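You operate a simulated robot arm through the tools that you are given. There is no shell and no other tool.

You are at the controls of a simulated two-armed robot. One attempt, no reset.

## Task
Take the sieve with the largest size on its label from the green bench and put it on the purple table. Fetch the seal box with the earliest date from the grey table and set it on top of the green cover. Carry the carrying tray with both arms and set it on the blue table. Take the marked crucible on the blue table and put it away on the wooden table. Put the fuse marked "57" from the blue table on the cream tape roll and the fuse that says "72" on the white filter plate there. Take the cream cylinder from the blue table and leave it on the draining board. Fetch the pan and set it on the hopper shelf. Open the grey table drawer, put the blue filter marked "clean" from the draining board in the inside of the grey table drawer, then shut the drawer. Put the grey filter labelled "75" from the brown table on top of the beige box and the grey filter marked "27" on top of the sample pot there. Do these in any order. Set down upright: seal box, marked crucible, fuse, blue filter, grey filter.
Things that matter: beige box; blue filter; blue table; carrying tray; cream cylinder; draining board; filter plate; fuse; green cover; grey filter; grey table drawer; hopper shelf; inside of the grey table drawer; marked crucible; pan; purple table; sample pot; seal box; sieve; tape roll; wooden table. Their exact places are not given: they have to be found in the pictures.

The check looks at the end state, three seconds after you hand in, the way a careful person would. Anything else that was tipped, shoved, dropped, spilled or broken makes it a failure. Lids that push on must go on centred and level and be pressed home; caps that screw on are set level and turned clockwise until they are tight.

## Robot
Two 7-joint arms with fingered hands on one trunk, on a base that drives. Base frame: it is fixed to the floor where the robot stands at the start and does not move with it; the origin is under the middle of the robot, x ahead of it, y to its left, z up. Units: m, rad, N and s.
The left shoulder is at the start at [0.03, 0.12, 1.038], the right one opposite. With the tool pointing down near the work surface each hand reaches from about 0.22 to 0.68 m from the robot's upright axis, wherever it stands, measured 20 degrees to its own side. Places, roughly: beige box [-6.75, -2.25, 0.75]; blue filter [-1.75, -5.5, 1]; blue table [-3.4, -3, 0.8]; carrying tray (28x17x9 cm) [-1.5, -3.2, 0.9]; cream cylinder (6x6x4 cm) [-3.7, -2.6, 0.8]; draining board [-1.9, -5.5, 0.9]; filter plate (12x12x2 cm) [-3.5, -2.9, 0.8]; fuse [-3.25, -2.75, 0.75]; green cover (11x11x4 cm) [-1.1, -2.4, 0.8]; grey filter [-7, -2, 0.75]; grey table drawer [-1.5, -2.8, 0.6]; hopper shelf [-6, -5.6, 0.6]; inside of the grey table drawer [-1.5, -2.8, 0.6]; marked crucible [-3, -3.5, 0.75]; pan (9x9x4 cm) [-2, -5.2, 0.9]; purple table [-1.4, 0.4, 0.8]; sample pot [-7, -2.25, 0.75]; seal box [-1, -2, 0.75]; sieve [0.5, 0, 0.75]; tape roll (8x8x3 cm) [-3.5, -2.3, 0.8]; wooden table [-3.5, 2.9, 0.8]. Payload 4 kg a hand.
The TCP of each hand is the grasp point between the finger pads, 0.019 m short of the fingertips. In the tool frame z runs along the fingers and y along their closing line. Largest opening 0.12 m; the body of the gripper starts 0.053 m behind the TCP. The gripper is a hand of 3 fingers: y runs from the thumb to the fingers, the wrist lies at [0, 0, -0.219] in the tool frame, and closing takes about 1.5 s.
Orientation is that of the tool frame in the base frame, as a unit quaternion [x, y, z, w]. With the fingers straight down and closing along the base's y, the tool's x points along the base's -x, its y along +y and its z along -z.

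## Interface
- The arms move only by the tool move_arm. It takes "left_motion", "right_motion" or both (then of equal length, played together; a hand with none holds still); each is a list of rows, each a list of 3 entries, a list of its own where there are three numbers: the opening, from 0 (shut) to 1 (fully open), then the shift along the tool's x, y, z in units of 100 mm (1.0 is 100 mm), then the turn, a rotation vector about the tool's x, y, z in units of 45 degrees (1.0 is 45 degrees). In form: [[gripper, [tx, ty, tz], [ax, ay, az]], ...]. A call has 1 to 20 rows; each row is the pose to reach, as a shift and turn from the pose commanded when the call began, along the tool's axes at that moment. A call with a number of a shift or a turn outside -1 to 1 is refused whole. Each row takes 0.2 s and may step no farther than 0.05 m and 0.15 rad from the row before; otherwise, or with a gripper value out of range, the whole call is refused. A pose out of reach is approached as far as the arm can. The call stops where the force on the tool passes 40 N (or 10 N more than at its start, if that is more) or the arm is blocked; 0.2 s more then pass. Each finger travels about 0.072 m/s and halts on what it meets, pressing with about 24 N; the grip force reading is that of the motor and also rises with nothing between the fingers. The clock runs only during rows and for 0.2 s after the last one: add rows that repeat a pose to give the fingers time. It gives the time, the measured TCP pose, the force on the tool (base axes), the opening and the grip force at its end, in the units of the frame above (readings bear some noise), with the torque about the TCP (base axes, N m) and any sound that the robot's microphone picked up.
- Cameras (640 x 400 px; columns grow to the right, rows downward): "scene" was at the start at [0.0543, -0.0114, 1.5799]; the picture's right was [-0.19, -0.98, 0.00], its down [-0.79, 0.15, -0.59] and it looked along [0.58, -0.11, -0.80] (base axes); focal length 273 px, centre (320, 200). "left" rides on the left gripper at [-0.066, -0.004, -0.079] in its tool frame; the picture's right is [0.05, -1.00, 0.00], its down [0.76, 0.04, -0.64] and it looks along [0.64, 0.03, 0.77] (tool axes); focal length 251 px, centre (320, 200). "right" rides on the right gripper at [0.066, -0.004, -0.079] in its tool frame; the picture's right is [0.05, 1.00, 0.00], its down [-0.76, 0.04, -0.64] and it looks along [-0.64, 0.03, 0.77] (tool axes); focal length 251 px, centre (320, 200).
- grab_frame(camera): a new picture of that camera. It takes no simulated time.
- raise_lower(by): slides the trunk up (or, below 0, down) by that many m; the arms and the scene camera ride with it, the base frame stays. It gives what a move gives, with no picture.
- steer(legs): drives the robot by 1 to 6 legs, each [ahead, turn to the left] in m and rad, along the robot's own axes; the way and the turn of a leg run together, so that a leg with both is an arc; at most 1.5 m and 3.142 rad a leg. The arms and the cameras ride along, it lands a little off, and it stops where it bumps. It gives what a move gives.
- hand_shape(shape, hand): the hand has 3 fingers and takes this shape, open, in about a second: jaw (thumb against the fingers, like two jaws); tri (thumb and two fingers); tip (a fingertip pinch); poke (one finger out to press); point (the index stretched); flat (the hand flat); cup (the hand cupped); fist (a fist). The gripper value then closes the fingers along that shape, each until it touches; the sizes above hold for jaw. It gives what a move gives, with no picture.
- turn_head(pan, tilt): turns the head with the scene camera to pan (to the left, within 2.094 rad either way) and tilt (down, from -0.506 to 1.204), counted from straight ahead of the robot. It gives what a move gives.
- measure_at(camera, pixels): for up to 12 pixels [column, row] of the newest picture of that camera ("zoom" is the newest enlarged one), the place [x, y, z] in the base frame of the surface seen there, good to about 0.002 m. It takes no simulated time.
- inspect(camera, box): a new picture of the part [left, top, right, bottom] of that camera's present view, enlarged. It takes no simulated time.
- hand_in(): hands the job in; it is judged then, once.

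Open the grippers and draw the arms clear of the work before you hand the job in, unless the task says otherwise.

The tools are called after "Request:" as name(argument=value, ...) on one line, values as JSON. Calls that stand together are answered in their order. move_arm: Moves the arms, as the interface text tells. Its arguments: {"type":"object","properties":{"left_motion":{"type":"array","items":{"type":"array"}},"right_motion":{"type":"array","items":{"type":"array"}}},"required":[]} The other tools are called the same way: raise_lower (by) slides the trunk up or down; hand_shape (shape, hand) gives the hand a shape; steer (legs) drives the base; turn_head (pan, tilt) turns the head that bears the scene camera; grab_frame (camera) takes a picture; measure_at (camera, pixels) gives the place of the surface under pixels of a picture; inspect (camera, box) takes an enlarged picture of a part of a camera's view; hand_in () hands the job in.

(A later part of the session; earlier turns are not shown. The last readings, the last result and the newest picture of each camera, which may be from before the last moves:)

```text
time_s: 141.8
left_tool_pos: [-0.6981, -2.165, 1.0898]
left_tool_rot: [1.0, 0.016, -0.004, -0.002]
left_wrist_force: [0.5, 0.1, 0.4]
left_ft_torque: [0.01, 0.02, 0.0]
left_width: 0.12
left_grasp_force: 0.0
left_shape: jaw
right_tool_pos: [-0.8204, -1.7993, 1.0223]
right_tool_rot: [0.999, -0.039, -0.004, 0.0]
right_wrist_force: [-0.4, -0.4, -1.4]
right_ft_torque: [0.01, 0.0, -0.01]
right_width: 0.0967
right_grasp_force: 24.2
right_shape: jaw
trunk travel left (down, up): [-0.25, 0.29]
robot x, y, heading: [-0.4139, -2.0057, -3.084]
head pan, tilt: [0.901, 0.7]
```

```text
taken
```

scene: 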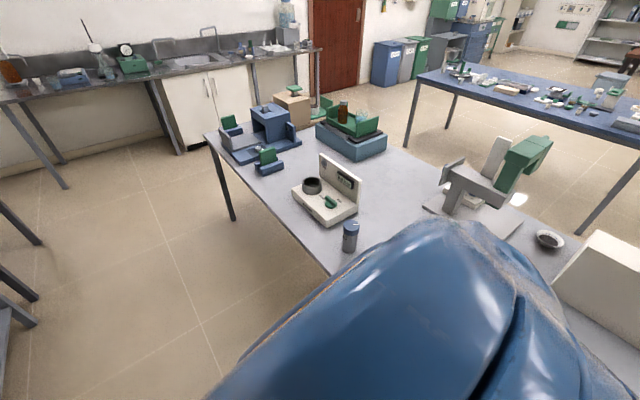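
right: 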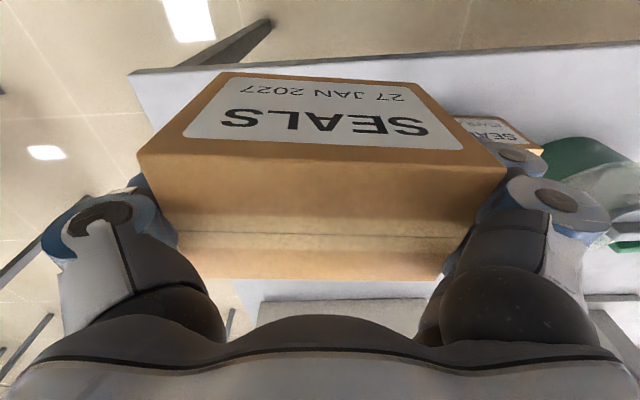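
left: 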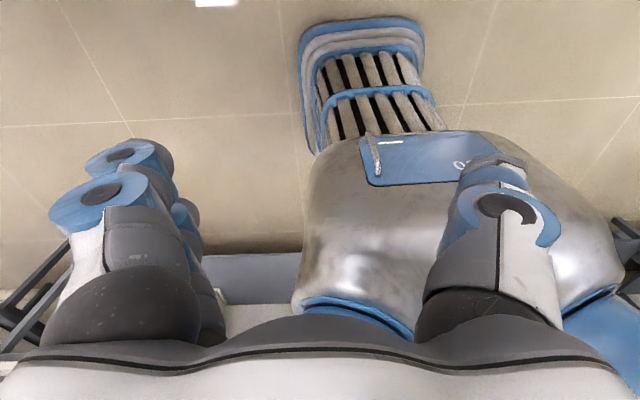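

The elbow hides the spot. I move the left hand forward and outward so that the elbow drops out of view.

Request:
move_arm(left_motion=[[1, [-0.3, 0.3, 0], [0, 0, 0]], [1, [-0.6, 0.6, 0], [0, 0, 0]], [1, [-1.0, 1.0, 0], [0, 0, 0]]])

Request:
move_arm(left_motion=[[1, [0.0, 0.35, 0], [0, 0, 0]], [1, [0, 0.7, 0], [0, 0, 0]], [1, [0, 1.0, 0], [0, 0, 0]]])

Request:
turn_head(pan=0.4, tilt=0.7)

Request:
grab_frame(camera="scene")

Request:
grab_frame(camera="left")

```text
refused: row 3 steps farther than a row can; nothing moved
```

```text
time_s: 142.6
left_tool_pos: [-0.6954, -2.2671, 1.0885]
left_tool_rot: [1.0, 0.016, -0.003, -0.001]
left_wrist_force: [-0.1, -0.7, -0.8]
left_ft_torque: [0.02, -0.02, -0.05]
left_width: 0.1198
left_grasp_force: 0.2
left_shape: jaw
right_tool_pos: [-0.8215, -1.8002, 1.0217]
right_tool_rot: [0.999, -0.04, -0.003, 0.0]
right_wrist_force: [0.2, -0.5, -2.0]
right_ft_torque: [0.04, 0.02, -0.01]
right_width: 0.097
right_grasp_force: 23.8
right_shape: jaw
trunk travel left (down, up): [-0.25, 0.29]
robot x, y, heading: [-0.4171, -2.0105, -3.082]
head pan, tilt: [0.901, 0.7]
```

```text
time_s: 143.5
left_tool_pos: [-0.6951, -2.2654, 1.0882]
left_tool_rot: [1.0, 0.016, -0.001, -0.002]
left_wrist_force: [-0.4, -0.1, -1.0]
left_ft_torque: [0.0, 0.02, -0.03]
left_width: 0.1199
left_grasp_force: 0.1
left_shape: jaw
right_tool_pos: [-0.8207, -1.8008, 1.0221]
right_tool_rot: [0.999, -0.04, -0.003, 0.0]
right_wrist_force: [0.0, -0.4, -2.6]
right_ft_torque: [0.0, 0.0, 0.04]
right_width: 0.097
right_grasp_force: 23.8
right_shape: jaw
trunk travel left (down, up): [-0.25, 0.29]
robot x, y, heading: [-0.416, -2.0068, -3.09]
head pan, tilt: [0.4, 0.7]
```

```text
taken
```

scene: 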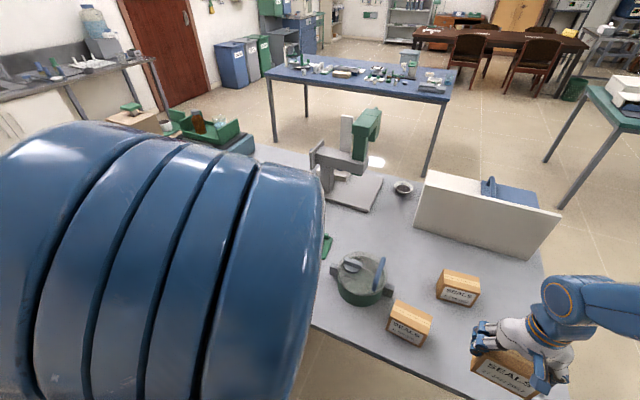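

```text
taken
```

left: 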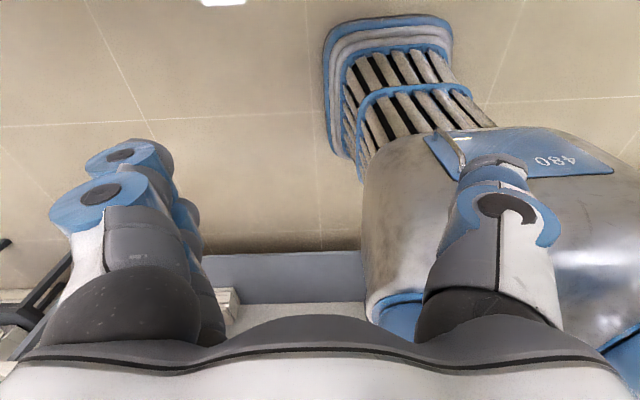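

A green flat thing peeks out at (327,245), next to the pot. I extend the left hand forward to clear the view.

Request:
move_arm(left_motion=[[1, [-0.35, 0.2, -0.1], [0, 0, 0]], [1, [-0.7, 0.4, -0.2], [0, 0, 0]], [1, [-1.0, 0.6, -0.3], [0, 0, 0]]])

Request:
move_arm(left_motion=[[1, [-0.35, 0.2, 0], [0, 0, 0]], [1, [-0.7, 0.4, 0], [0, 0, 0]], [1, [-1.0, 0.6, 0], [0, 0, 0]]])

Request:
grab_frame(camera="scene")

Request:
grab_frame(camera="left")

```text
time_s: 144.3
left_tool_pos: [-0.7925, -2.3306, 1.1178]
left_tool_rot: [1.0, 0.016, -0.002, -0.003]
left_wrist_force: [0.0, 0.5, -0.2]
left_ft_torque: [-0.01, 0.0, 0.04]
left_width: 0.1199
left_grasp_force: 0.0
left_shape: jaw
right_tool_pos: [-0.8205, -1.8008, 1.0216]
right_tool_rot: [0.999, -0.04, -0.002, -0.001]
right_wrist_force: [0.3, -1.8, -2.1]
right_ft_torque: [0.02, 0.01, -0.01]
right_width: 0.097
right_grasp_force: 23.9
right_shape: jaw
trunk travel left (down, up): [-0.25, 0.29]
robot x, y, heading: [-0.4125, -2.0125, -3.082]
head pan, tilt: [0.4, 0.7]
```

```text
time_s: 145.1
left_tool_pos: [-0.8917, -2.393, 1.1182]
left_tool_rot: [1.0, 0.016, -0.003, -0.002]
left_wrist_force: [0.5, -0.7, 0.2]
left_ft_torque: [0.06, -0.01, 0.0]
left_width: 0.1199
left_grasp_force: 0.0
left_shape: jaw
right_tool_pos: [-0.8205, -1.8008, 1.0215]
right_tool_rot: [0.999, -0.04, -0.002, 0.0]
right_wrist_force: [0.3, -0.1, -1.7]
right_ft_torque: [0.01, 0.0, -0.01]
right_width: 0.097
right_grasp_force: 23.7
right_shape: jaw
trunk travel left (down, up): [-0.25, 0.29]
robot x, y, heading: [-0.4105, -2.0103, -3.086]
head pan, tilt: [0.4, 0.7]
```

```text
taken
```

scene: 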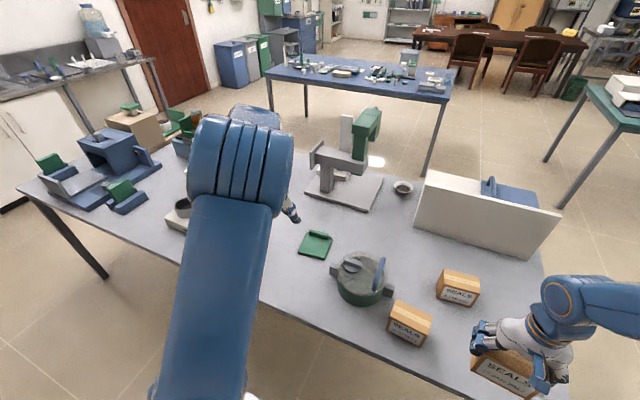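

```text
taken
```

left: 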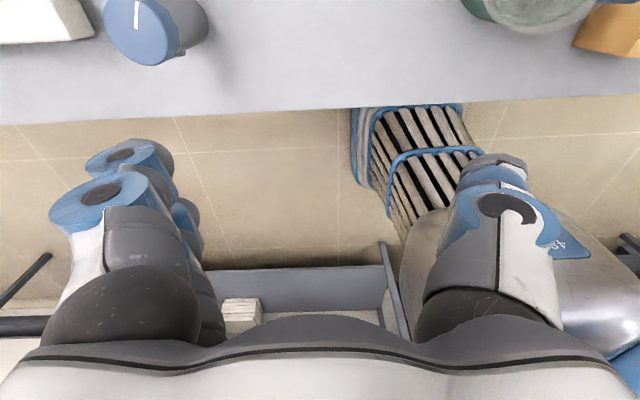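

Now the green cover is seen at (316,245), a flat square with a raised edge. I zoom and measure it.

Request:
inspect(camera="scene", box=[270, 210, 410, 310])

Request:
measure_at(camera="zoom", pixels=[[140, 190], [230, 215], [185, 100], [285, 125], [210, 160], [230, 100], [210, 105], [200, 180], [370, 260], [350, 200], [500, 290]])

```text
4.00 times, centred on (340, 260) of scene
```

zoom: 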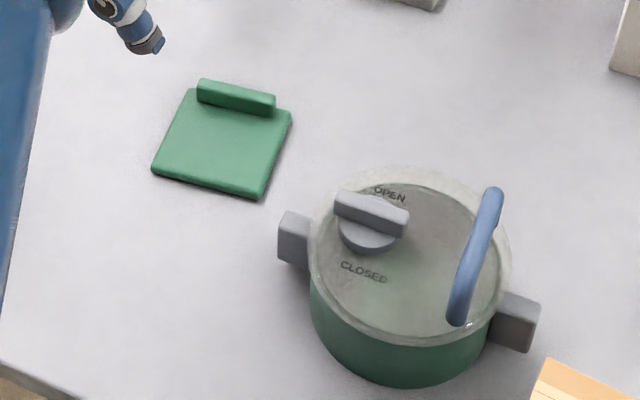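

```text
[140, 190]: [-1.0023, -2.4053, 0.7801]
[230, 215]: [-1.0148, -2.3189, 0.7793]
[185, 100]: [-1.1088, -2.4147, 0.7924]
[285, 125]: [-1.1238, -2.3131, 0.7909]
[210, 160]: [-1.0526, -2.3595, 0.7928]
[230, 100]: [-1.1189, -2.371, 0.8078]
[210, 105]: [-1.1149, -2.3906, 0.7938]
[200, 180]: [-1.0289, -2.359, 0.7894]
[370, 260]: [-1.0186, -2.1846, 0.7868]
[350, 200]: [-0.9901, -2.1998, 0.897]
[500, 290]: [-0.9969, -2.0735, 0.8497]
```

I measure the cover's corners more exactly.

Request:
measure_at(camera="zoom", pixels=[[157, 164], [262, 188], [287, 112], [190, 92], [200, 104], [270, 120], [203, 84], [273, 98], [235, 112], [180, 130], [270, 160]])

```text
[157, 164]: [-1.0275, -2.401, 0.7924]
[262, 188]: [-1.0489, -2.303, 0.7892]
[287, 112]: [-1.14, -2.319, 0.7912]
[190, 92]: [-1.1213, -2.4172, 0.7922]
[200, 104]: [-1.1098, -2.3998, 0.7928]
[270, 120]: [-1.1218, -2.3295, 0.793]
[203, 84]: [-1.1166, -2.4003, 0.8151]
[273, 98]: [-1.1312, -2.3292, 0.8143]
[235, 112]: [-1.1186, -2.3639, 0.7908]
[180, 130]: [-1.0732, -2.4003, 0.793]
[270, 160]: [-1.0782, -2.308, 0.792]
```

The cover's flat part is centred near (-1.077,-2.358), turned ~11°. To reach it I must shift the base ~0.5 m along the table: raise the box, back off a little, turn left, drive, turn back.

Request:
move_arm(right_motion=[[0, [0.1, 0, -0.2], [0, 0, 0]], [0, [0.3, 0, -0.4], [0, 0, 0]], [0, [0.5, 0, -0.6], [0, 0, 0]], [0, [0.6, 0, -0.7], [0, 0, 0]]])

Request:
steer(legs=[[-0.12, 0]])

Request:
steer(legs=[[0, 0.4]])

Request:
steer(legs=[[0, 0.4]])

Request:
steer(legs=[[0, 0.4]])

Request:
steer(legs=[[0, 0.35]])

```text
time_s: 146.1
left_tool_pos: [-0.891, -2.3931, 1.1201]
left_tool_rot: [1.0, 0.017, -0.003, -0.001]
left_wrist_force: [0.6, 0.1, -0.2]
left_ft_torque: [0.01, 0.04, 0.01]
left_width: 0.1199
left_grasp_force: 0.1
left_shape: jaw
right_tool_pos: [-0.7588, -1.8029, 1.0913]
right_tool_rot: [0.999, -0.04, -0.003, 0.0]
right_wrist_force: [0.2, -0.9, -1.8]
right_ft_torque: [-0.01, 0.01, 0.0]
right_width: 0.0969
right_grasp_force: 23.8
right_shape: jaw
trunk travel left (down, up): [-0.25, 0.29]
robot x, y, heading: [-0.4124, -2.0086, -3.083]
head pan, tilt: [0.4, 0.7]
```

```text
time_s: 147.3
left_tool_pos: [-0.7685, -2.3854, 1.1199]
left_tool_rot: [1.0, 0.017, -0.003, -0.001]
left_wrist_force: [0.3, 0.1, -0.1]
left_ft_torque: [0.0, 0.03, 0.04]
left_width: 0.1201
left_grasp_force: 0.0
left_shape: jaw
right_tool_pos: [-0.6368, -1.7967, 1.0914]
right_tool_rot: [0.999, -0.04, -0.005, -0.002]
right_wrist_force: [0.0, -0.1, -1.7]
right_ft_torque: [-0.02, 0.04, 0.01]
right_width: 0.0968
right_grasp_force: 24.3
right_shape: jaw
trunk travel left (down, up): [-0.25, 0.29]
robot x, y, heading: [-0.2919, -1.9983, -3.087]
head pan, tilt: [0.4, 0.7]
```

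```text
time_s: 148.9
left_tool_pos: [-0.5776, -2.5389, 1.1195]
left_tool_rot: [0.976, 0.216, -0.003, -0.001]
left_wrist_force: [0.1, -0.2, 0.9]
left_ft_torque: [0.04, -0.03, 0.0]
left_width: 0.1201
left_grasp_force: 0.1
left_shape: jaw
right_tool_pos: [-0.6878, -1.947, 1.0905]
right_tool_rot: [0.987, 0.159, -0.004, -0.001]
right_wrist_force: [0.3, -0.3, -2.2]
right_ft_torque: [0.0, 0.03, -0.02]
right_width: 0.0967
right_grasp_force: 24.2
right_shape: jaw
trunk travel left (down, up): [-0.25, 0.29]
robot x, y, heading: [-0.3025, -1.9743, -2.689]
head pan, tilt: [0.4, 0.7]
```

```text
time_s: 150.5
left_tool_pos: [-0.3375, -2.6056, 1.118]
left_tool_rot: [0.915, 0.404, -0.003, -0.001]
left_wrist_force: [0.7, 0.1, -0.8]
left_ft_torque: [0.03, -0.01, 0.05]
left_width: 0.12
left_grasp_force: 0.1
left_shape: jaw
right_tool_pos: [-0.6686, -2.0997, 1.0912]
right_tool_rot: [0.937, 0.351, -0.003, 0.0]
right_wrist_force: [-0.3, 0.1, -1.8]
right_ft_torque: [0.03, 0.02, -0.02]
right_width: 0.096
right_grasp_force: 23.8
right_shape: jaw
trunk travel left (down, up): [-0.25, 0.29]
robot x, y, heading: [-0.3214, -1.956, -2.283]
head pan, tilt: [0.4, 0.7]
```

```text
time_s: 152.1
left_tool_pos: [-0.0865, -2.5652, 1.1181]
left_tool_rot: [0.817, 0.576, -0.003, 0.0]
left_wrist_force: [0.3, 0.0, -0.9]
left_ft_torque: [-0.01, 0.03, 0.0]
left_width: 0.1199
left_grasp_force: 0.1
left_shape: jaw
right_tool_pos: [-0.5863, -2.2264, 1.091]
right_tool_rot: [0.848, 0.529, -0.002, 0.0]
right_wrist_force: [-0.1, -0.1, -3.1]
right_ft_torque: [-0.01, 0.01, -0.01]
right_width: 0.096
right_grasp_force: 24.0
right_shape: jaw
trunk travel left (down, up): [-0.25, 0.29]
robot x, y, heading: [-0.3499, -1.9515, -1.879]
head pan, tilt: [0.4, 0.7]
```

```text
time_s: 153.6
left_tool_pos: [0.1069, -2.438, 1.1192]
left_tool_rot: [0.705, 0.71, -0.003, 0.001]
left_wrist_force: [0.5, 0.8, -0.9]
left_ft_torque: [0.0, 0.03, 0.0]
left_width: 0.1197
left_grasp_force: 0.1
left_shape: jaw
right_tool_pos: [-0.4782, -2.2904, 1.0906]
right_tool_rot: [0.744, 0.668, -0.004, 0.003]
right_wrist_force: [-0.6, 0.9, -1.1]
right_ft_torque: [0.01, 0.03, 0.02]
right_width: 0.096
right_grasp_force: 23.9
right_shape: jaw
trunk travel left (down, up): [-0.25, 0.29]
robot x, y, heading: [-0.3729, -1.9537, -1.529]
head pan, tilt: [0.4, 0.7]
```

Base at (-0.373,-1.954) facing -y. I drive 0.57 m, then turn right in short legs.

Request:
steer(legs=[[0.57, 0]])

Request:
steer(legs=[[0, -0.4]])

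Request:
steer(legs=[[0, -0.4]])

Request:
steer(legs=[[0, -0.4]])

Request:
steer(legs=[[0, -0.4]])

```text
time_s: 156.9
left_tool_pos: [0.1286, -3.0111, 1.1188]
left_tool_rot: [0.705, 0.709, -0.003, 0.0]
left_wrist_force: [0.2, -0.2, -0.1]
left_ft_torque: [0.04, -0.01, 0.0]
left_width: 0.1197
left_grasp_force: 0.0
left_shape: jaw
right_tool_pos: [-0.4549, -2.8632, 1.0915]
right_tool_rot: [0.744, 0.668, -0.002, 0.001]
right_wrist_force: [0.8, -0.6, -2.3]
right_ft_torque: [0.02, 0.03, 0.02]
right_width: 0.096
right_grasp_force: 24.3
right_shape: jaw
trunk travel left (down, up): [-0.25, 0.29]
robot x, y, heading: [-0.3507, -2.5267, -1.529]
head pan, tilt: [0.4, 0.7]
```

```text
time_s: 158.5
left_tool_pos: [-0.0986, -3.1548, 1.1211]
left_tool_rot: [0.834, 0.552, -0.004, 0.0]
left_wrist_force: [-0.2, 0.2, 0.2]
left_ft_torque: [-0.02, 0.03, 0.01]
left_width: 0.1199
left_grasp_force: 0.0
left_shape: jaw
right_tool_pos: [-0.5774, -2.7904, 1.0919]
right_tool_rot: [0.864, 0.504, -0.003, 0.001]
right_wrist_force: [0.2, 0.5, -1.7]
right_ft_torque: [0.0, -0.02, 0.0]
right_width: 0.0961
right_grasp_force: 23.9
right_shape: jaw
trunk travel left (down, up): [-0.25, 0.29]
robot x, y, heading: [-0.3197, -2.5327, -1.934]
head pan, tilt: [0.4, 0.7]
```

```text
time_s: 160.1
left_tool_pos: [-0.3589, -3.193, 1.1197]
left_tool_rot: [0.927, 0.375, -0.003, 0.0]
left_wrist_force: [-0.8, 0.2, 1.7]
left_ft_torque: [-0.04, -0.02, 0.04]
left_width: 0.1201
left_grasp_force: 0.1
left_shape: jaw
right_tool_pos: [-0.6582, -2.6703, 1.09]
right_tool_rot: [0.946, 0.323, -0.003, 0.001]
right_wrist_force: [-0.9, -0.5, -2.6]
right_ft_torque: [0.0, -0.01, -0.05]
right_width: 0.0959
right_grasp_force: 24.1
right_shape: jaw
trunk travel left (down, up): [-0.25, 0.29]
robot x, y, heading: [-0.2997, -2.5518, -2.337]
head pan, tilt: [0.4, 0.7]
```

```text
time_s: 161.7
left_tool_pos: [-0.6059, -3.1232, 1.119]
left_tool_rot: [0.983, 0.185, -0.003, 0.0]
left_wrist_force: [-0.2, 0.4, -0.8]
left_ft_torque: [-0.02, -0.01, 0.03]
left_width: 0.12
left_grasp_force: 0.0
left_shape: jaw
right_tool_pos: [-0.6796, -2.5236, 1.0914]
right_tool_rot: [0.991, 0.13, -0.003, 0.0]
right_wrist_force: [-0.5, -0.8, -2.5]
right_ft_torque: [0.03, 0.01, 0.04]
right_width: 0.096
right_grasp_force: 23.3
right_shape: jaw
trunk travel left (down, up): [-0.25, 0.29]
robot x, y, heading: [-0.2928, -2.579, -2.741]
head pan, tilt: [0.4, 0.7]
```

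```text
time_s: 163.3
left_tool_pos: [-0.7939, -2.9575, 1.1205]
left_tool_rot: [1.0, -0.013, -0.002, -0.001]
left_wrist_force: [-0.2, -0.3, -0.2]
left_ft_torque: [-0.01, 0.02, 0.02]
left_width: 0.1198
left_grasp_force: 0.0
left_shape: jaw
right_tool_pos: [-0.6271, -2.3779, 1.0918]
right_tool_rot: [0.998, -0.069, -0.001, -0.002]
right_wrist_force: [-0.7, -0.1, -2.6]
right_ft_torque: [0.0, 0.01, 0.0]
right_width: 0.096
right_grasp_force: 23.9
right_shape: jaw
trunk travel left (down, up): [-0.25, 0.29]
robot x, y, heading: [-0.2947, -2.6052, -3.135]
head pan, tilt: [0.4, 0.7]
```

Base at (-0.295,-2.605) facing -x, box hand at y -2.378, nearly in line with the cover. I drive 0.17 m forward and look.

Request:
steer(legs=[[0.17, 0]])

Request:
turn_head(pan=-0.3, tilt=0.9)

Request:
grab_frame(camera="scene")

Request:
grab_frame(camera="right")

```text
time_s: 164.8
left_tool_pos: [-0.9633, -2.9577, 1.1191]
left_tool_rot: [1.0, -0.012, -0.001, -0.002]
left_wrist_force: [-0.4, 0.6, -0.1]
left_ft_torque: [0.01, -0.04, 0.05]
left_width: 0.1203
left_grasp_force: 0.0
left_shape: jaw
right_tool_pos: [-0.7988, -2.3786, 1.0904]
right_tool_rot: [0.998, -0.069, -0.001, 0.0]
right_wrist_force: [0.4, 0.6, -2.3]
right_ft_torque: [0.02, 0.0, 0.0]
right_width: 0.0959
right_grasp_force: 24.0
right_shape: jaw
trunk travel left (down, up): [-0.25, 0.29]
robot x, y, heading: [-0.4598, -2.6063, -3.134]
head pan, tilt: [0.4, 0.7]
```

```text
time_s: 165.8
left_tool_pos: [-0.9627, -2.9583, 1.1181]
left_tool_rot: [1.0, -0.013, -0.002, -0.002]
left_wrist_force: [0.0, -0.9, -0.2]
left_ft_torque: [0.02, 0.01, 0.03]
left_width: 0.12
left_grasp_force: 0.0
left_shape: jaw
right_tool_pos: [-0.7967, -2.3778, 1.0924]
right_tool_rot: [0.998, -0.069, -0.003, -0.002]
right_wrist_force: [0.0, 0.0, -3.6]
right_ft_torque: [-0.01, 0.0, -0.01]
right_width: 0.0958
right_grasp_force: 24.6
right_shape: jaw
trunk travel left (down, up): [-0.25, 0.29]
robot x, y, heading: [-0.4653, -2.6067, -3.138]
head pan, tilt: [-0.3, 0.901]
```

```text
taken
```

scene: 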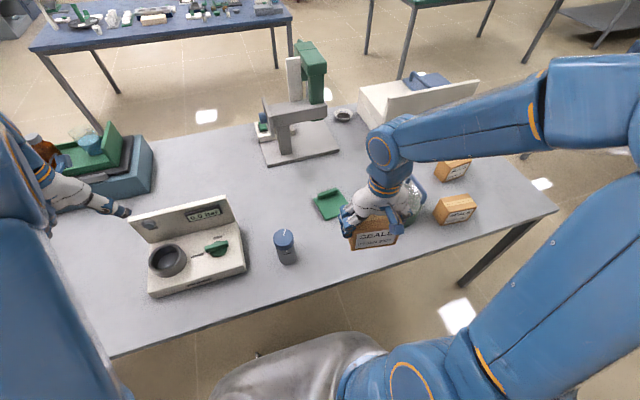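

```text
taken
```

right: 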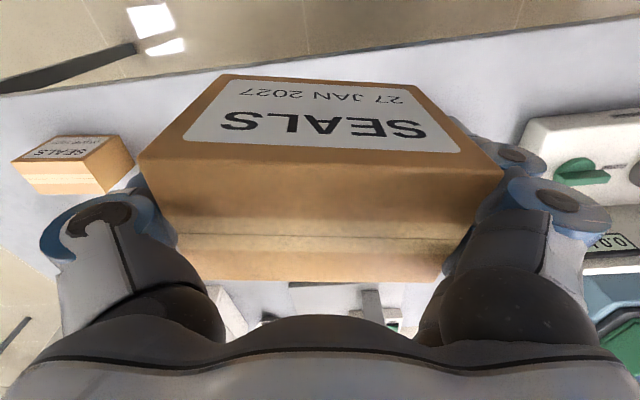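

I re-measure the cover from here and the held box's corners.

Request:
inspect(camera="scene", box=[290, 170, 430, 260])

Request:
measure_at(camera="right", pixels=[[145, 160], [498, 172], [183, 278], [436, 280], [225, 80], [412, 88], [310, 230]])

```text
4.44 times, centred on (360, 215) of scene
```

zoom: 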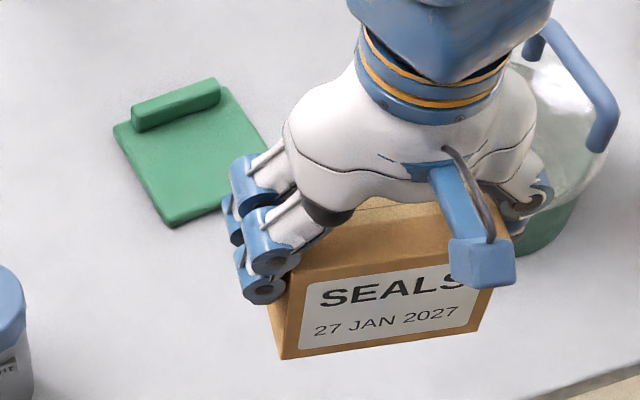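

```text
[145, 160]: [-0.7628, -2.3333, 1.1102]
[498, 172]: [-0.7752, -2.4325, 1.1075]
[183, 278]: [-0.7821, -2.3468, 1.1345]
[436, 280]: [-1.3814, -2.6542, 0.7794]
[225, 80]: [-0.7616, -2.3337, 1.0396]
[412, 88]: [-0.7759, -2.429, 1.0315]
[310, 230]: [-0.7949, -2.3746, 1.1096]
```

Now the cover's corners in this zoom.

Request:
measure_at(camera="zoom", pixels=[[118, 133], [172, 218], [262, 150], [226, 92], [140, 131], [221, 101], [190, 165], [200, 150]])

```text
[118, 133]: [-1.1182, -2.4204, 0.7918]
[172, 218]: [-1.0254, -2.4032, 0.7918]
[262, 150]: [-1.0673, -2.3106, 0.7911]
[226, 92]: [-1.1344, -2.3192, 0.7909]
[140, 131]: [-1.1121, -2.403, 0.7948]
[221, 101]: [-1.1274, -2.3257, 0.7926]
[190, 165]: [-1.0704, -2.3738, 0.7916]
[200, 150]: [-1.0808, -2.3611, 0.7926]
```

Cover's flat centre is (-1.073,-2.360), with width axis turned so that the hand needs -17° of tool yaw. I move the box toward it in two steps, at height.

Request:
move_arm(right_motion=[[0, [-0.23, 0.02, 0], [0, 0, -0.1]], [0, [-0.46, 0.035, 0], [0, 0, -0.2]], [0, [-0.7, 0.05, 0], [0, 0, -0.3]], [0, [-0.93, 0.07, 0], [0, 0, -0.387]]])

Request:
move_arm(right_motion=[[0, [-0.23, -0.05, 0.1], [0, 0, 0]], [0, [-0.46, -0.1, 0.2], [0, 0, 0]], [0, [-0.7, -0.16, 0.3], [0, 0, 0]], [0, [-0.917, -0.214, 0.4], [0, 0, 0]]])

```text
time_s: 166.8
left_tool_pos: [-0.9619, -2.9592, 1.1194]
left_tool_rot: [1.0, -0.011, -0.003, -0.002]
left_wrist_force: [0.2, -0.4, -0.1]
left_ft_torque: [0.01, 0.0, 0.01]
left_width: 0.1202
left_grasp_force: 0.2
left_shape: jaw
right_tool_pos: [-0.8914, -2.3718, 1.0933]
right_tool_rot: [0.997, 0.083, -0.002, -0.001]
right_wrist_force: [-0.1, -0.4, -2.1]
right_ft_torque: [0.02, -0.03, 0.02]
right_width: 0.096
right_grasp_force: 24.6
right_shape: jaw
trunk travel left (down, up): [-0.25, 0.29]
robot x, y, heading: [-0.4617, -2.6068, -3.142]
head pan, tilt: [-0.3, 0.901]
```

```text
time_s: 167.8
left_tool_pos: [-0.9628, -2.9588, 1.1186]
left_tool_rot: [1.0, -0.012, -0.002, -0.001]
left_wrist_force: [-0.5, -0.9, 0.4]
left_ft_torque: [0.02, -0.01, 0.01]
left_width: 0.12
left_grasp_force: 0.0
left_shape: jaw
right_tool_pos: [-0.9849, -2.366, 1.051]
right_tool_rot: [0.997, 0.083, -0.003, -0.001]
right_wrist_force: [0.8, 0.6, -2.3]
right_ft_torque: [0.0, 0.01, 0.0]
right_width: 0.0961
right_grasp_force: 24.2
right_shape: jaw
trunk travel left (down, up): [-0.25, 0.29]
robot x, y, heading: [-0.4664, -2.6074, -3.138]
head pan, tilt: [-0.3, 0.901]
```

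Now the last lateral shift, coming down 0.1 m.

Request:
move_arm(right_motion=[[0, [-0.25, -0.06, 0.1], [0, 0, 0]], [0, [-0.5, -0.12, 0.2], [0, 0, 0]], [0, [-0.75, -0.18, 0.4], [0, 0, 0]], [0, [-0.89, -0.22, 0.7], [0, 0, 0]], [0, [-0.89, -0.22, 1.0], [0, 0, 0]], [0, [-0.89, -0.22, 1.0], [0, 0, 0]]])

Request:
grab_frame(camera="right")

Request:
inspect(camera="scene", box=[270, 140, 410, 240])

```text
time_s: 169.2
left_tool_pos: [-0.9624, -2.9583, 1.1199]
left_tool_rot: [1.0, -0.012, -0.003, -0.003]
left_wrist_force: [0.0, -0.1, -0.1]
left_ft_torque: [0.02, 0.03, -0.01]
left_width: 0.12
left_grasp_force: 0.0
left_shape: jaw
right_tool_pos: [-1.0769, -2.3587, 0.9524]
right_tool_rot: [0.997, 0.082, -0.002, -0.001]
right_wrist_force: [-0.6, -0.2, -2.0]
right_ft_torque: [-0.01, 0.0, -0.01]
right_width: 0.096
right_grasp_force: 24.1
right_shape: jaw
trunk travel left (down, up): [-0.25, 0.29]
robot x, y, heading: [-0.4617, -2.612, -3.136]
head pan, tilt: [-0.3, 0.901]
```

```text
taken
```

right: 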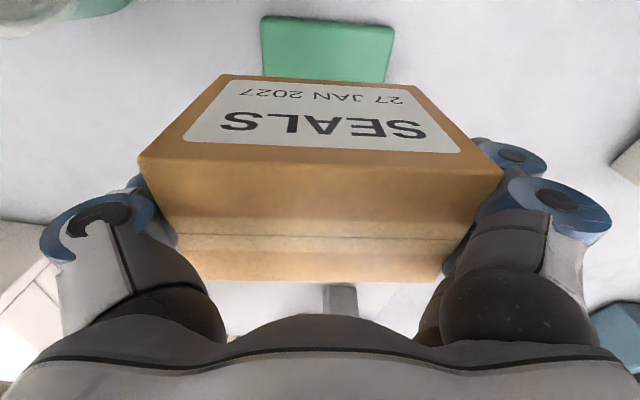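

```text
4.00 times, centred on (340, 190) of scene
```

zoom: 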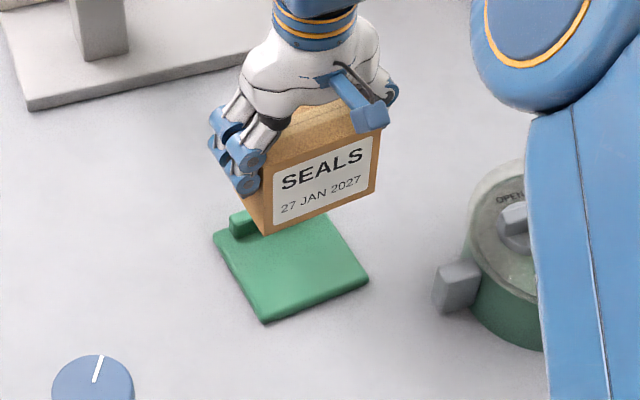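

The box is aligned above the cover. I lower 8.5 cm, then the last bit gently.

Request:
move_arm(right_motion=[[0, [0, 0, 0.2], [0, 0, 0]], [0, [0, 0, 0.4], [0, 0, 0]], [0, [0, 0, 0.6], [0, 0, 0]], [0, [0, 0, 0.75], [0, 0, 0]], [0, [0, 0, 0.82], [0, 0, 0]], [0, [0, 0, 0.82], [0, 0, 0]]])

Request:
inspect(camera="scene", box=[270, 140, 410, 240])

```text
time_s: 170.6
left_tool_pos: [-0.9613, -2.9594, 1.1197]
left_tool_rot: [1.0, -0.013, -0.002, -0.003]
left_wrist_force: [0.0, 0.1, 0.0]
left_ft_torque: [0.0, -0.01, 0.02]
left_width: 0.12
left_grasp_force: 0.1
left_shape: jaw
right_tool_pos: [-1.0781, -2.3593, 0.8703]
right_tool_rot: [0.997, 0.083, -0.002, -0.001]
right_wrist_force: [-0.2, -0.4, -2.0]
right_ft_torque: [0.01, 0.05, 0.0]
right_width: 0.096
right_grasp_force: 23.7
right_shape: jaw
trunk travel left (down, up): [-0.25, 0.29]
robot x, y, heading: [-0.4633, -2.6071, -3.134]
head pan, tilt: [-0.3, 0.901]
```

```text
4.00 times, centred on (340, 190) of scene
```

zoom: 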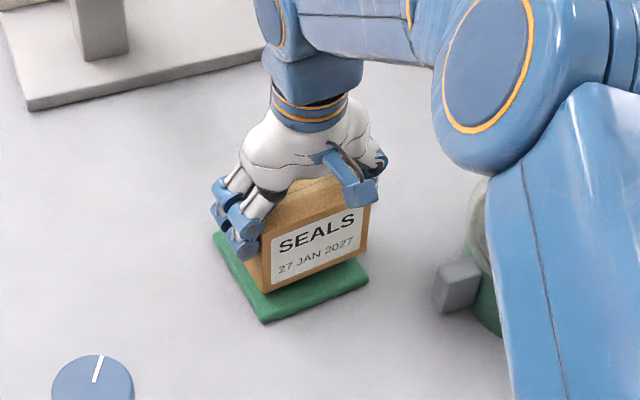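

The box hovers right over the cover's flat part. I lower in small steps until contact.

Request:
move_arm(right_motion=[[0, [0, 0, 0.04], [0, 0, 0]], [0, [0, 0, 0.07], [0, 0, 0]], [0, [0, 0, 0.09], [0, 0, 0]], [0, [0, 0, 0.105], [0, 0, 0]]])

Request:
inspect(camera="scene", box=[270, 140, 410, 240])

Request:
measure_at(camera="zoom", pixels=[[275, 288], [362, 255], [320, 262], [240, 270], [320, 290], [340, 270]])

```text
time_s: 171.6
left_tool_pos: [-0.9624, -2.9599, 1.1205]
left_tool_rot: [1.0, -0.012, -0.003, -0.002]
left_wrist_force: [-0.2, -0.2, -0.1]
left_ft_torque: [-0.02, -0.01, -0.04]
left_width: 0.12
left_grasp_force: 0.2
left_shape: jaw
right_tool_pos: [-1.0765, -2.359, 0.8598]
right_tool_rot: [0.997, 0.083, -0.003, -0.001]
right_wrist_force: [1.0, -0.5, -2.7]
right_ft_torque: [-0.02, -0.01, -0.02]
right_width: 0.0962
right_grasp_force: 24.1
right_shape: jaw
trunk travel left (down, up): [-0.25, 0.29]
robot x, y, heading: [-0.4593, -2.6082, -3.141]
head pan, tilt: [-0.3, 0.901]
```

```text
4.00 times, centred on (340, 190) of scene
```

zoom: 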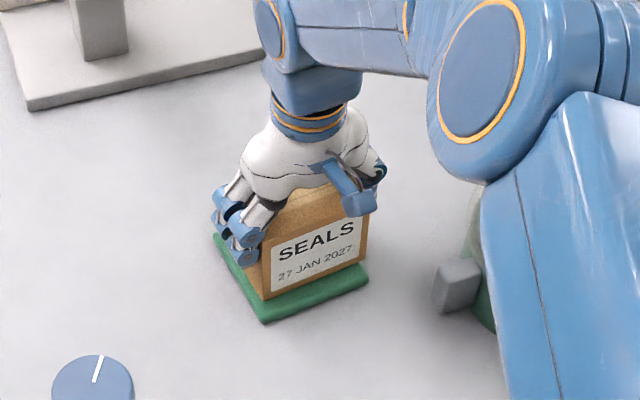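

```text
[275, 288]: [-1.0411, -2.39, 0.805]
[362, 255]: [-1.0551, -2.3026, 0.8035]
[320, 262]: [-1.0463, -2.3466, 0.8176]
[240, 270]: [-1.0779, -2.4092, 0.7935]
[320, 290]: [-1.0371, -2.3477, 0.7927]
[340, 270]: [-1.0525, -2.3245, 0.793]
```

Not yet touching. I keep lowering in 2 mm steps.

Request:
move_arm(right_motion=[[0, [0, 0, 0.02], [0, 0, 0]], [0, [0, 0, 0.04], [0, 0, 0]], [0, [0, 0, 0.04], [0, 0, 0]]])

```text
time_s: 172.4
left_tool_pos: [-0.9605, -2.9595, 1.1213]
left_tool_rot: [1.0, -0.013, -0.003, -0.003]
left_wrist_force: [-0.4, -0.3, -0.4]
left_ft_torque: [0.0, 0.03, -0.02]
left_width: 0.12
left_grasp_force: 0.1
left_shape: jaw
right_tool_pos: [-1.0767, -2.3585, 0.8578]
right_tool_rot: [0.997, 0.081, -0.005, -0.002]
right_wrist_force: [-2.0, 3.5, 19.2]
right_ft_torque: [-0.88, -0.24, -0.01]
right_width: 0.0955
right_grasp_force: 23.9
right_shape: jaw
trunk travel left (down, up): [-0.25, 0.29]
robot x, y, heading: [-0.4621, -2.6083, -3.137]
head pan, tilt: [-0.3, 0.901]
```

Contact (19 N). I ease up 2 mm and open the fingers.

Request:
move_arm(right_motion=[[0, [0, 0, -0.02], [0, 0, 0]], [0.5, [0, 0, -0.02], [0, 0, 0]], [0.85, [0, 0, -0.02], [0, 0, 0]], [1, [0, 0, -0.02], [0, 0, 0]], [1, [0, 0, -0.02], [0, 0, 0]], [1, [0, 0, -0.02], [0, 0, 0]]])

Request:
grab_frame(camera="right")

```text
time_s: 173.8
left_tool_pos: [-0.9607, -2.9583, 1.12]
left_tool_rot: [1.0, -0.013, -0.004, -0.002]
left_wrist_force: [-0.3, -0.1, -0.7]
left_ft_torque: [0.01, -0.03, -0.03]
left_width: 0.1199
left_grasp_force: 0.0
left_shape: jaw
right_tool_pos: [-1.0769, -2.3584, 0.8591]
right_tool_rot: [0.997, 0.082, -0.004, -0.001]
right_wrist_force: [-0.7, 6.5, 18.9]
right_ft_torque: [0.31, 0.03, 0.0]
right_width: 0.1197
right_grasp_force: 0.1
right_shape: jaw
trunk travel left (down, up): [-0.25, 0.29]
robot x, y, heading: [-0.4654, -2.6072, -3.138]
head pan, tilt: [-0.3, 0.901]
```

```text
taken
```

right: 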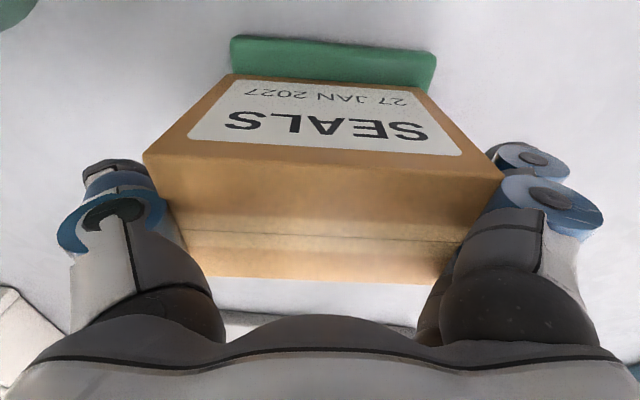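

The fingers are open; the inner segments still rest on the box. I lift straight up.

Request:
move_arm(right_motion=[[1, [0, 0, -0.05], [0, 0, 0]], [1, [0, 0, -0.2], [0, 0, 0]], [1, [0, 0, -0.5], [0, 0, 0]], [1, [0, 0, -1.0], [0, 0, 0]]])

Request:
grab_frame(camera="right")

Request:
inspect(camera="scene", box=[270, 140, 410, 240])

```text
time_s: 174.8
left_tool_pos: [-0.9615, -2.959, 1.1204]
left_tool_rot: [1.0, -0.012, -0.003, -0.003]
left_wrist_force: [0.9, -0.1, 0.1]
left_ft_torque: [0.0, 0.01, 0.0]
left_width: 0.12
left_grasp_force: 0.1
left_shape: jaw
right_tool_pos: [-1.0757, -2.3601, 0.9578]
right_tool_rot: [0.996, 0.084, -0.002, 0.0]
right_wrist_force: [-0.3, 0.0, -0.3]
right_ft_torque: [0.0, 0.0, -0.01]
right_width: 0.1199
right_grasp_force: 0.0
right_shape: jaw
trunk travel left (down, up): [-0.25, 0.29]
robot x, y, heading: [-0.4626, -2.6059, -3.139]
head pan, tilt: [-0.3, 0.901]
```

```text
taken
```

right: 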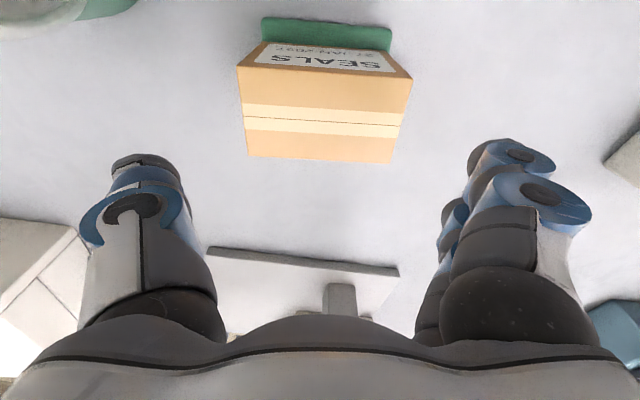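

```text
4.00 times, centred on (340, 190) of scene
```

zoom: 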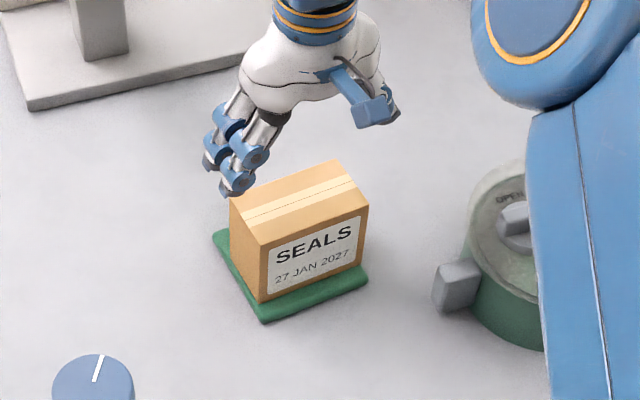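

The seal box stands on the green cover. I raise and retract the right hand, then head for the sink counter.

Request:
move_arm(right_motion=[[1, [0, 0, -0.4], [0, 0, 0]], [1, [0.2, 0, -0.8], [0, 0, 0.07]], [1, [0.6, 0, -1.0], [0, 0, 0.14]], [1, [1.0, 0, -1.0], [0, 0, 0.21]]])

Request:
move_arm(right_motion=[[1, [0.4, 0, -0.2], [0, 0, 0]], [1, [0.8, 0, -0.5], [0, 0, 0]], [1, [1.0, 0, -0.6], [0, 0, 0]]], left_motion=[[1, [0.4, -0.2, 0], [0, 0, 0]], [1, [0.8, -0.4, 0], [0, 0, 0]], [1, [1.0, -0.7, 0], [0, 0, 0]]])

Request:
move_arm(right_motion=[[1, [0.4, 0, 0], [0, 0, 0]], [1, [0.8, 0, 0], [0, 0, 0]], [1, [1.0, 0, 0], [0, 0, 0]]], left_motion=[[1, [0.4, -0.2, 0], [0, 0, 0]], [1, [0.8, -0.4, 0], [0, 0, 0]], [1, [1.0, -0.7, 0], [0, 0, 0]]])

Request:
steer(legs=[[-0.15, 0]])

```text
time_s: 175.8
left_tool_pos: [-0.9613, -2.9588, 1.1197]
left_tool_rot: [1.0, -0.012, -0.004, -0.002]
left_wrist_force: [-0.4, -0.6, -1.0]
left_ft_torque: [0.0, -0.01, -0.01]
left_width: 0.1201
left_grasp_force: 0.1
left_shape: jaw
right_tool_pos: [-0.9776, -2.3433, 1.058]
right_tool_rot: [1.0, -0.001, -0.004, 0.0]
right_wrist_force: [-0.2, -0.3, -0.2]
right_ft_torque: [0.03, -0.01, 0.01]
right_width: 0.1201
right_grasp_force: 0.0
right_shape: jaw
trunk travel left (down, up): [-0.25, 0.29]
robot x, y, heading: [-0.4635, -2.6077, -3.135]
head pan, tilt: [-0.3, 0.901]
```

```text
time_s: 176.6
left_tool_pos: [-0.8596, -2.8909, 1.1181]
left_tool_rot: [1.0, -0.012, -0.003, -0.001]
left_wrist_force: [-0.4, -0.3, -0.6]
left_ft_torque: [0.04, 0.02, 0.03]
left_width: 0.1198
left_grasp_force: 0.1
left_shape: jaw
right_tool_pos: [-0.8747, -2.3431, 1.1173]
right_tool_rot: [1.0, 0.0, -0.004, -0.001]
right_wrist_force: [0.1, 0.1, -0.6]
right_ft_torque: [-0.04, -0.01, 0.0]
right_width: 0.1199
right_grasp_force: 0.0
right_shape: jaw
trunk travel left (down, up): [-0.25, 0.29]
robot x, y, heading: [-0.462, -2.6087, -3.138]
head pan, tilt: [-0.3, 0.901]
```

```text
time_s: 177.4
left_tool_pos: [-0.7576, -2.8175, 1.121]
left_tool_rot: [1.0, -0.012, -0.004, 0.001]
left_wrist_force: [-0.1, 1.4, -0.6]
left_ft_torque: [-0.05, 0.01, -0.02]
left_width: 0.1202
left_grasp_force: 0.0
left_shape: jaw
right_tool_pos: [-0.776, -2.3361, 1.1151]
right_tool_rot: [1.0, -0.001, -0.003, 0.003]
right_wrist_force: [0.3, 0.5, 0.4]
right_ft_torque: [-0.07, -0.01, 0.0]
right_width: 0.12
right_grasp_force: 0.0
right_shape: jaw
trunk travel left (down, up): [-0.25, 0.29]
robot x, y, heading: [-0.465, -2.6092, -3.135]
head pan, tilt: [-0.3, 0.901]
```

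```text
time_s: 178.8
left_tool_pos: [-0.6069, -2.8234, 1.1198]
left_tool_rot: [1.0, -0.013, -0.005, -0.002]
left_wrist_force: [0.5, -0.1, -0.1]
left_ft_torque: [-0.01, 0.04, -0.04]
left_width: 0.1202
left_grasp_force: 0.1
left_shape: jaw
right_tool_pos: [-0.6248, -2.342, 1.1161]
right_tool_rot: [1.0, 0.0, -0.004, -0.001]
right_wrist_force: [0.5, -0.2, 0.1]
right_ft_torque: [0.01, 0.04, 0.0]
right_width: 0.1199
right_grasp_force: 0.1
right_shape: jaw
trunk travel left (down, up): [-0.25, 0.29]
robot x, y, heading: [-0.312, -2.6092, -3.138]
head pan, tilt: [-0.3, 0.901]
```

I try a larger single turn of 0.8 rad.

Request:
steer(legs=[[0.0, 0.8]])

Request:
steer(legs=[[0.0, 0.75]])

```text
time_s: 181.3
left_tool_pos: [-0.3654, -2.9731, 1.118]
left_tool_rot: [0.927, 0.376, -0.004, -0.003]
left_wrist_force: [-0.4, -0.2, 0.9]
left_ft_torque: [0.03, -0.02, 0.03]
left_width: 0.1201
left_grasp_force: 0.1
left_shape: jaw
right_tool_pos: [-0.7214, -2.6483, 1.1181]
right_tool_rot: [0.922, 0.388, -0.003, 0.0]
right_wrist_force: [0.0, 0.0, -0.1]
right_ft_torque: [0.03, -0.02, 0.04]
right_width: 0.1201
right_grasp_force: 0.0
right_shape: jaw
trunk travel left (down, up): [-0.25, 0.29]
robot x, y, heading: [-0.338, -2.5807, -2.348]
head pan, tilt: [-0.3, 0.901]
```

```text
time_s: 184.0
left_tool_pos: [-0.0925, -2.8881, 1.1187]
left_tool_rot: [0.726, 0.688, -0.004, -0.001]
left_wrist_force: [0.7, 0.1, -0.2]
left_ft_torque: [0.01, 0.02, -0.01]
left_width: 0.1198
left_grasp_force: 0.1
left_shape: jaw
right_tool_pos: [-0.5739, -2.8929, 1.1178]
right_tool_rot: [0.717, 0.697, -0.003, 0.001]
right_wrist_force: [-0.3, -0.5, -0.5]
right_ft_torque: [0.01, 0.06, 0.01]
right_width: 0.1201
right_grasp_force: 0.1
right_shape: jaw
trunk travel left (down, up): [-0.25, 0.29]
robot x, y, heading: [-0.3742, -2.585, -1.597]
head pan, tilt: [-0.3, 0.901]
stopped in leg 1: the robot was blocked; the commanded pose is now the measured one
```

Turned to face -y at (-0.374,-2.585). I look ahead before driving.

Request:
turn_head(pan=-0.4, tilt=0.5)

Request:
grab_frame(camera="scene")

Request:
turn_head(pan=0.5, tilt=0.6)

Request:
grab_frame(camera="scene")

```text
time_s: 184.9
left_tool_pos: [-0.0936, -2.8875, 1.1193]
left_tool_rot: [0.725, 0.688, -0.004, 0.0]
left_wrist_force: [0.5, -0.4, 0.5]
left_ft_torque: [0.01, 0.04, 0.0]
left_width: 0.1199
left_grasp_force: 0.2
left_shape: jaw
right_tool_pos: [-0.5763, -2.893, 1.1167]
right_tool_rot: [0.718, 0.697, -0.003, 0.0]
right_wrist_force: [0.3, 0.0, 0.1]
right_ft_torque: [-0.01, -0.01, 0.02]
right_width: 0.1201
right_grasp_force: 0.1
right_shape: jaw
trunk travel left (down, up): [-0.25, 0.29]
robot x, y, heading: [-0.3732, -2.5888, -1.601]
head pan, tilt: [-0.4, 0.499]
```

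```text
taken
```

scene: 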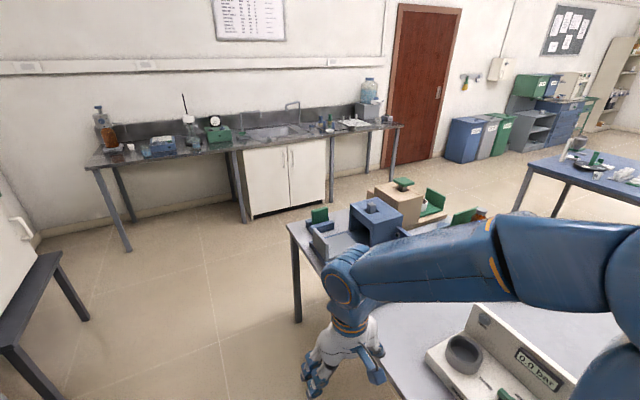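

```text
time_s: 186.1
left_tool_pos: [-0.095, -2.8888, 1.1188]
left_tool_rot: [0.726, 0.688, -0.002, 0.001]
left_wrist_force: [0.0, -0.9, 0.2]
left_ft_torque: [0.02, 0.02, -0.01]
left_width: 0.1198
left_grasp_force: 0.1
left_shape: jaw
right_tool_pos: [-0.5759, -2.8937, 1.1161]
right_tool_rot: [0.718, 0.696, -0.003, 0.002]
right_wrist_force: [-0.2, -0.6, 0.0]
right_ft_torque: [-0.02, -0.01, -0.01]
right_width: 0.1203
right_grasp_force: 0.0
right_shape: jaw
trunk travel left (down, up): [-0.25, 0.29]
robot x, y, heading: [-0.3685, -2.5834, -1.604]
head pan, tilt: [0.499, 0.6]
```

```text
taken
```

scene: 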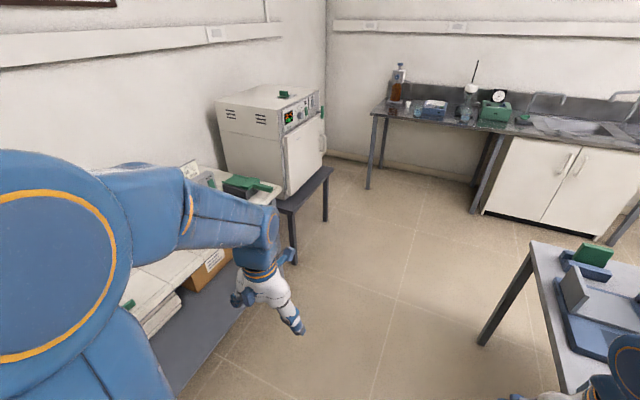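

I measure the left-side furniture edges and the counter's front edge.

Request:
measure_at(camera="scene", pixels=[[280, 195], [330, 165], [300, 90], [230, 335], [375, 112], [495, 135], [640, 150], [400, 290], [545, 240]])

Request:
steer(legs=[[0.5, 0]])

```text
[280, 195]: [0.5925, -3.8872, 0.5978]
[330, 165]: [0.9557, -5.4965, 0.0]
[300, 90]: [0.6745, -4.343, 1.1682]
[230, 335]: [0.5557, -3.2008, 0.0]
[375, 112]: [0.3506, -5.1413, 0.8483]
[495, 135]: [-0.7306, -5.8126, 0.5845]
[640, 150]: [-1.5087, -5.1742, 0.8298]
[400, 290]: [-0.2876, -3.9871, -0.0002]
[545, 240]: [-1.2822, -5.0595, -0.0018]
```

```text
time_s: 189.0
left_tool_pos: [-0.1125, -3.3897, 1.1183]
left_tool_rot: [0.726, 0.687, -0.004, 0.001]
left_wrist_force: [-0.2, -0.3, 0.5]
left_ft_torque: [-0.03, 0.03, 0.01]
left_width: 0.1202
left_grasp_force: 0.0
left_shape: jaw
right_tool_pos: [-0.5942, -3.3938, 1.116]
right_tool_rot: [0.718, 0.696, -0.002, 0.001]
right_wrist_force: [-0.7, -0.5, -0.7]
right_ft_torque: [0.03, 0.03, -0.03]
right_width: 0.1201
right_grasp_force: 0.0
right_shape: jaw
trunk travel left (down, up): [-0.25, 0.29]
robot x, y, heading: [-0.3891, -3.0827, -1.603]
head pan, tilt: [0.499, 0.6]
```

The way is free; the counter's front edge is y≈-5.16 at z≈0.84. I continue 1.25 m.

Request:
steer(legs=[[1.25, 0]])

Request:
steer(legs=[[0, -0.6]])

Request:
steer(legs=[[0, -0.6]])

```text
time_s: 195.3
left_tool_pos: [-0.1645, -4.6428, 1.1198]
left_tool_rot: [0.729, 0.684, -0.003, 0.0]
left_wrist_force: [0.3, -0.4, -0.1]
left_ft_torque: [0.0, -0.02, 0.01]
left_width: 0.1201
left_grasp_force: 0.0
left_shape: jaw
right_tool_pos: [-0.6451, -4.6423, 1.1166]
right_tool_rot: [0.721, 0.693, -0.002, 0.001]
right_wrist_force: [0.5, 0.0, -0.5]
right_ft_torque: [0.02, -0.01, 0.0]
right_width: 0.1199
right_grasp_force: 0.1
right_shape: jaw
trunk travel left (down, up): [-0.25, 0.29]
robot x, y, heading: [-0.4378, -4.3354, -1.607]
head pan, tilt: [0.499, 0.6]
```

```text
time_s: 197.4
left_tool_pos: [-0.3861, -4.7446, 1.1186]
left_tool_rot: [0.899, 0.437, -0.004, 0.0]
left_wrist_force: [-1.1, -0.7, 1.1]
left_ft_torque: [-0.01, 0.0, 0.02]
left_width: 0.12
left_grasp_force: 0.1
left_shape: jaw
right_tool_pos: [-0.7833, -4.4718, 1.1153]
right_tool_rot: [0.894, 0.448, -0.002, 0.001]
right_wrist_force: [-0.3, 0.5, -0.4]
right_ft_torque: [0.01, -0.01, 0.02]
right_width: 0.1201
right_grasp_force: 0.1
right_shape: jaw
trunk travel left (down, up): [-0.25, 0.29]
robot x, y, heading: [-0.4175, -4.3534, -2.22]
head pan, tilt: [0.499, 0.6]
```

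```text
time_s: 199.4
left_tool_pos: [-0.6181, -4.6941, 1.1191]
left_tool_rot: [0.989, 0.149, -0.004, -0.002]
left_wrist_force: [0.2, -0.3, 0.7]
left_ft_torque: [0.01, -0.02, 0.03]
left_width: 0.12
left_grasp_force: 0.2
left_shape: jaw
right_tool_pos: [-0.7895, -4.2432, 1.1171]
right_tool_rot: [0.987, 0.16, -0.003, -0.001]
right_wrist_force: [-0.5, 0.2, 0.7]
right_ft_torque: [-0.02, -0.01, 0.01]
right_width: 0.1198
right_grasp_force: 0.1
right_shape: jaw
trunk travel left (down, up): [-0.25, 0.29]
robot x, y, heading: [-0.4079, -4.3824, -2.829]
head pan, tilt: [0.499, 0.6]
```

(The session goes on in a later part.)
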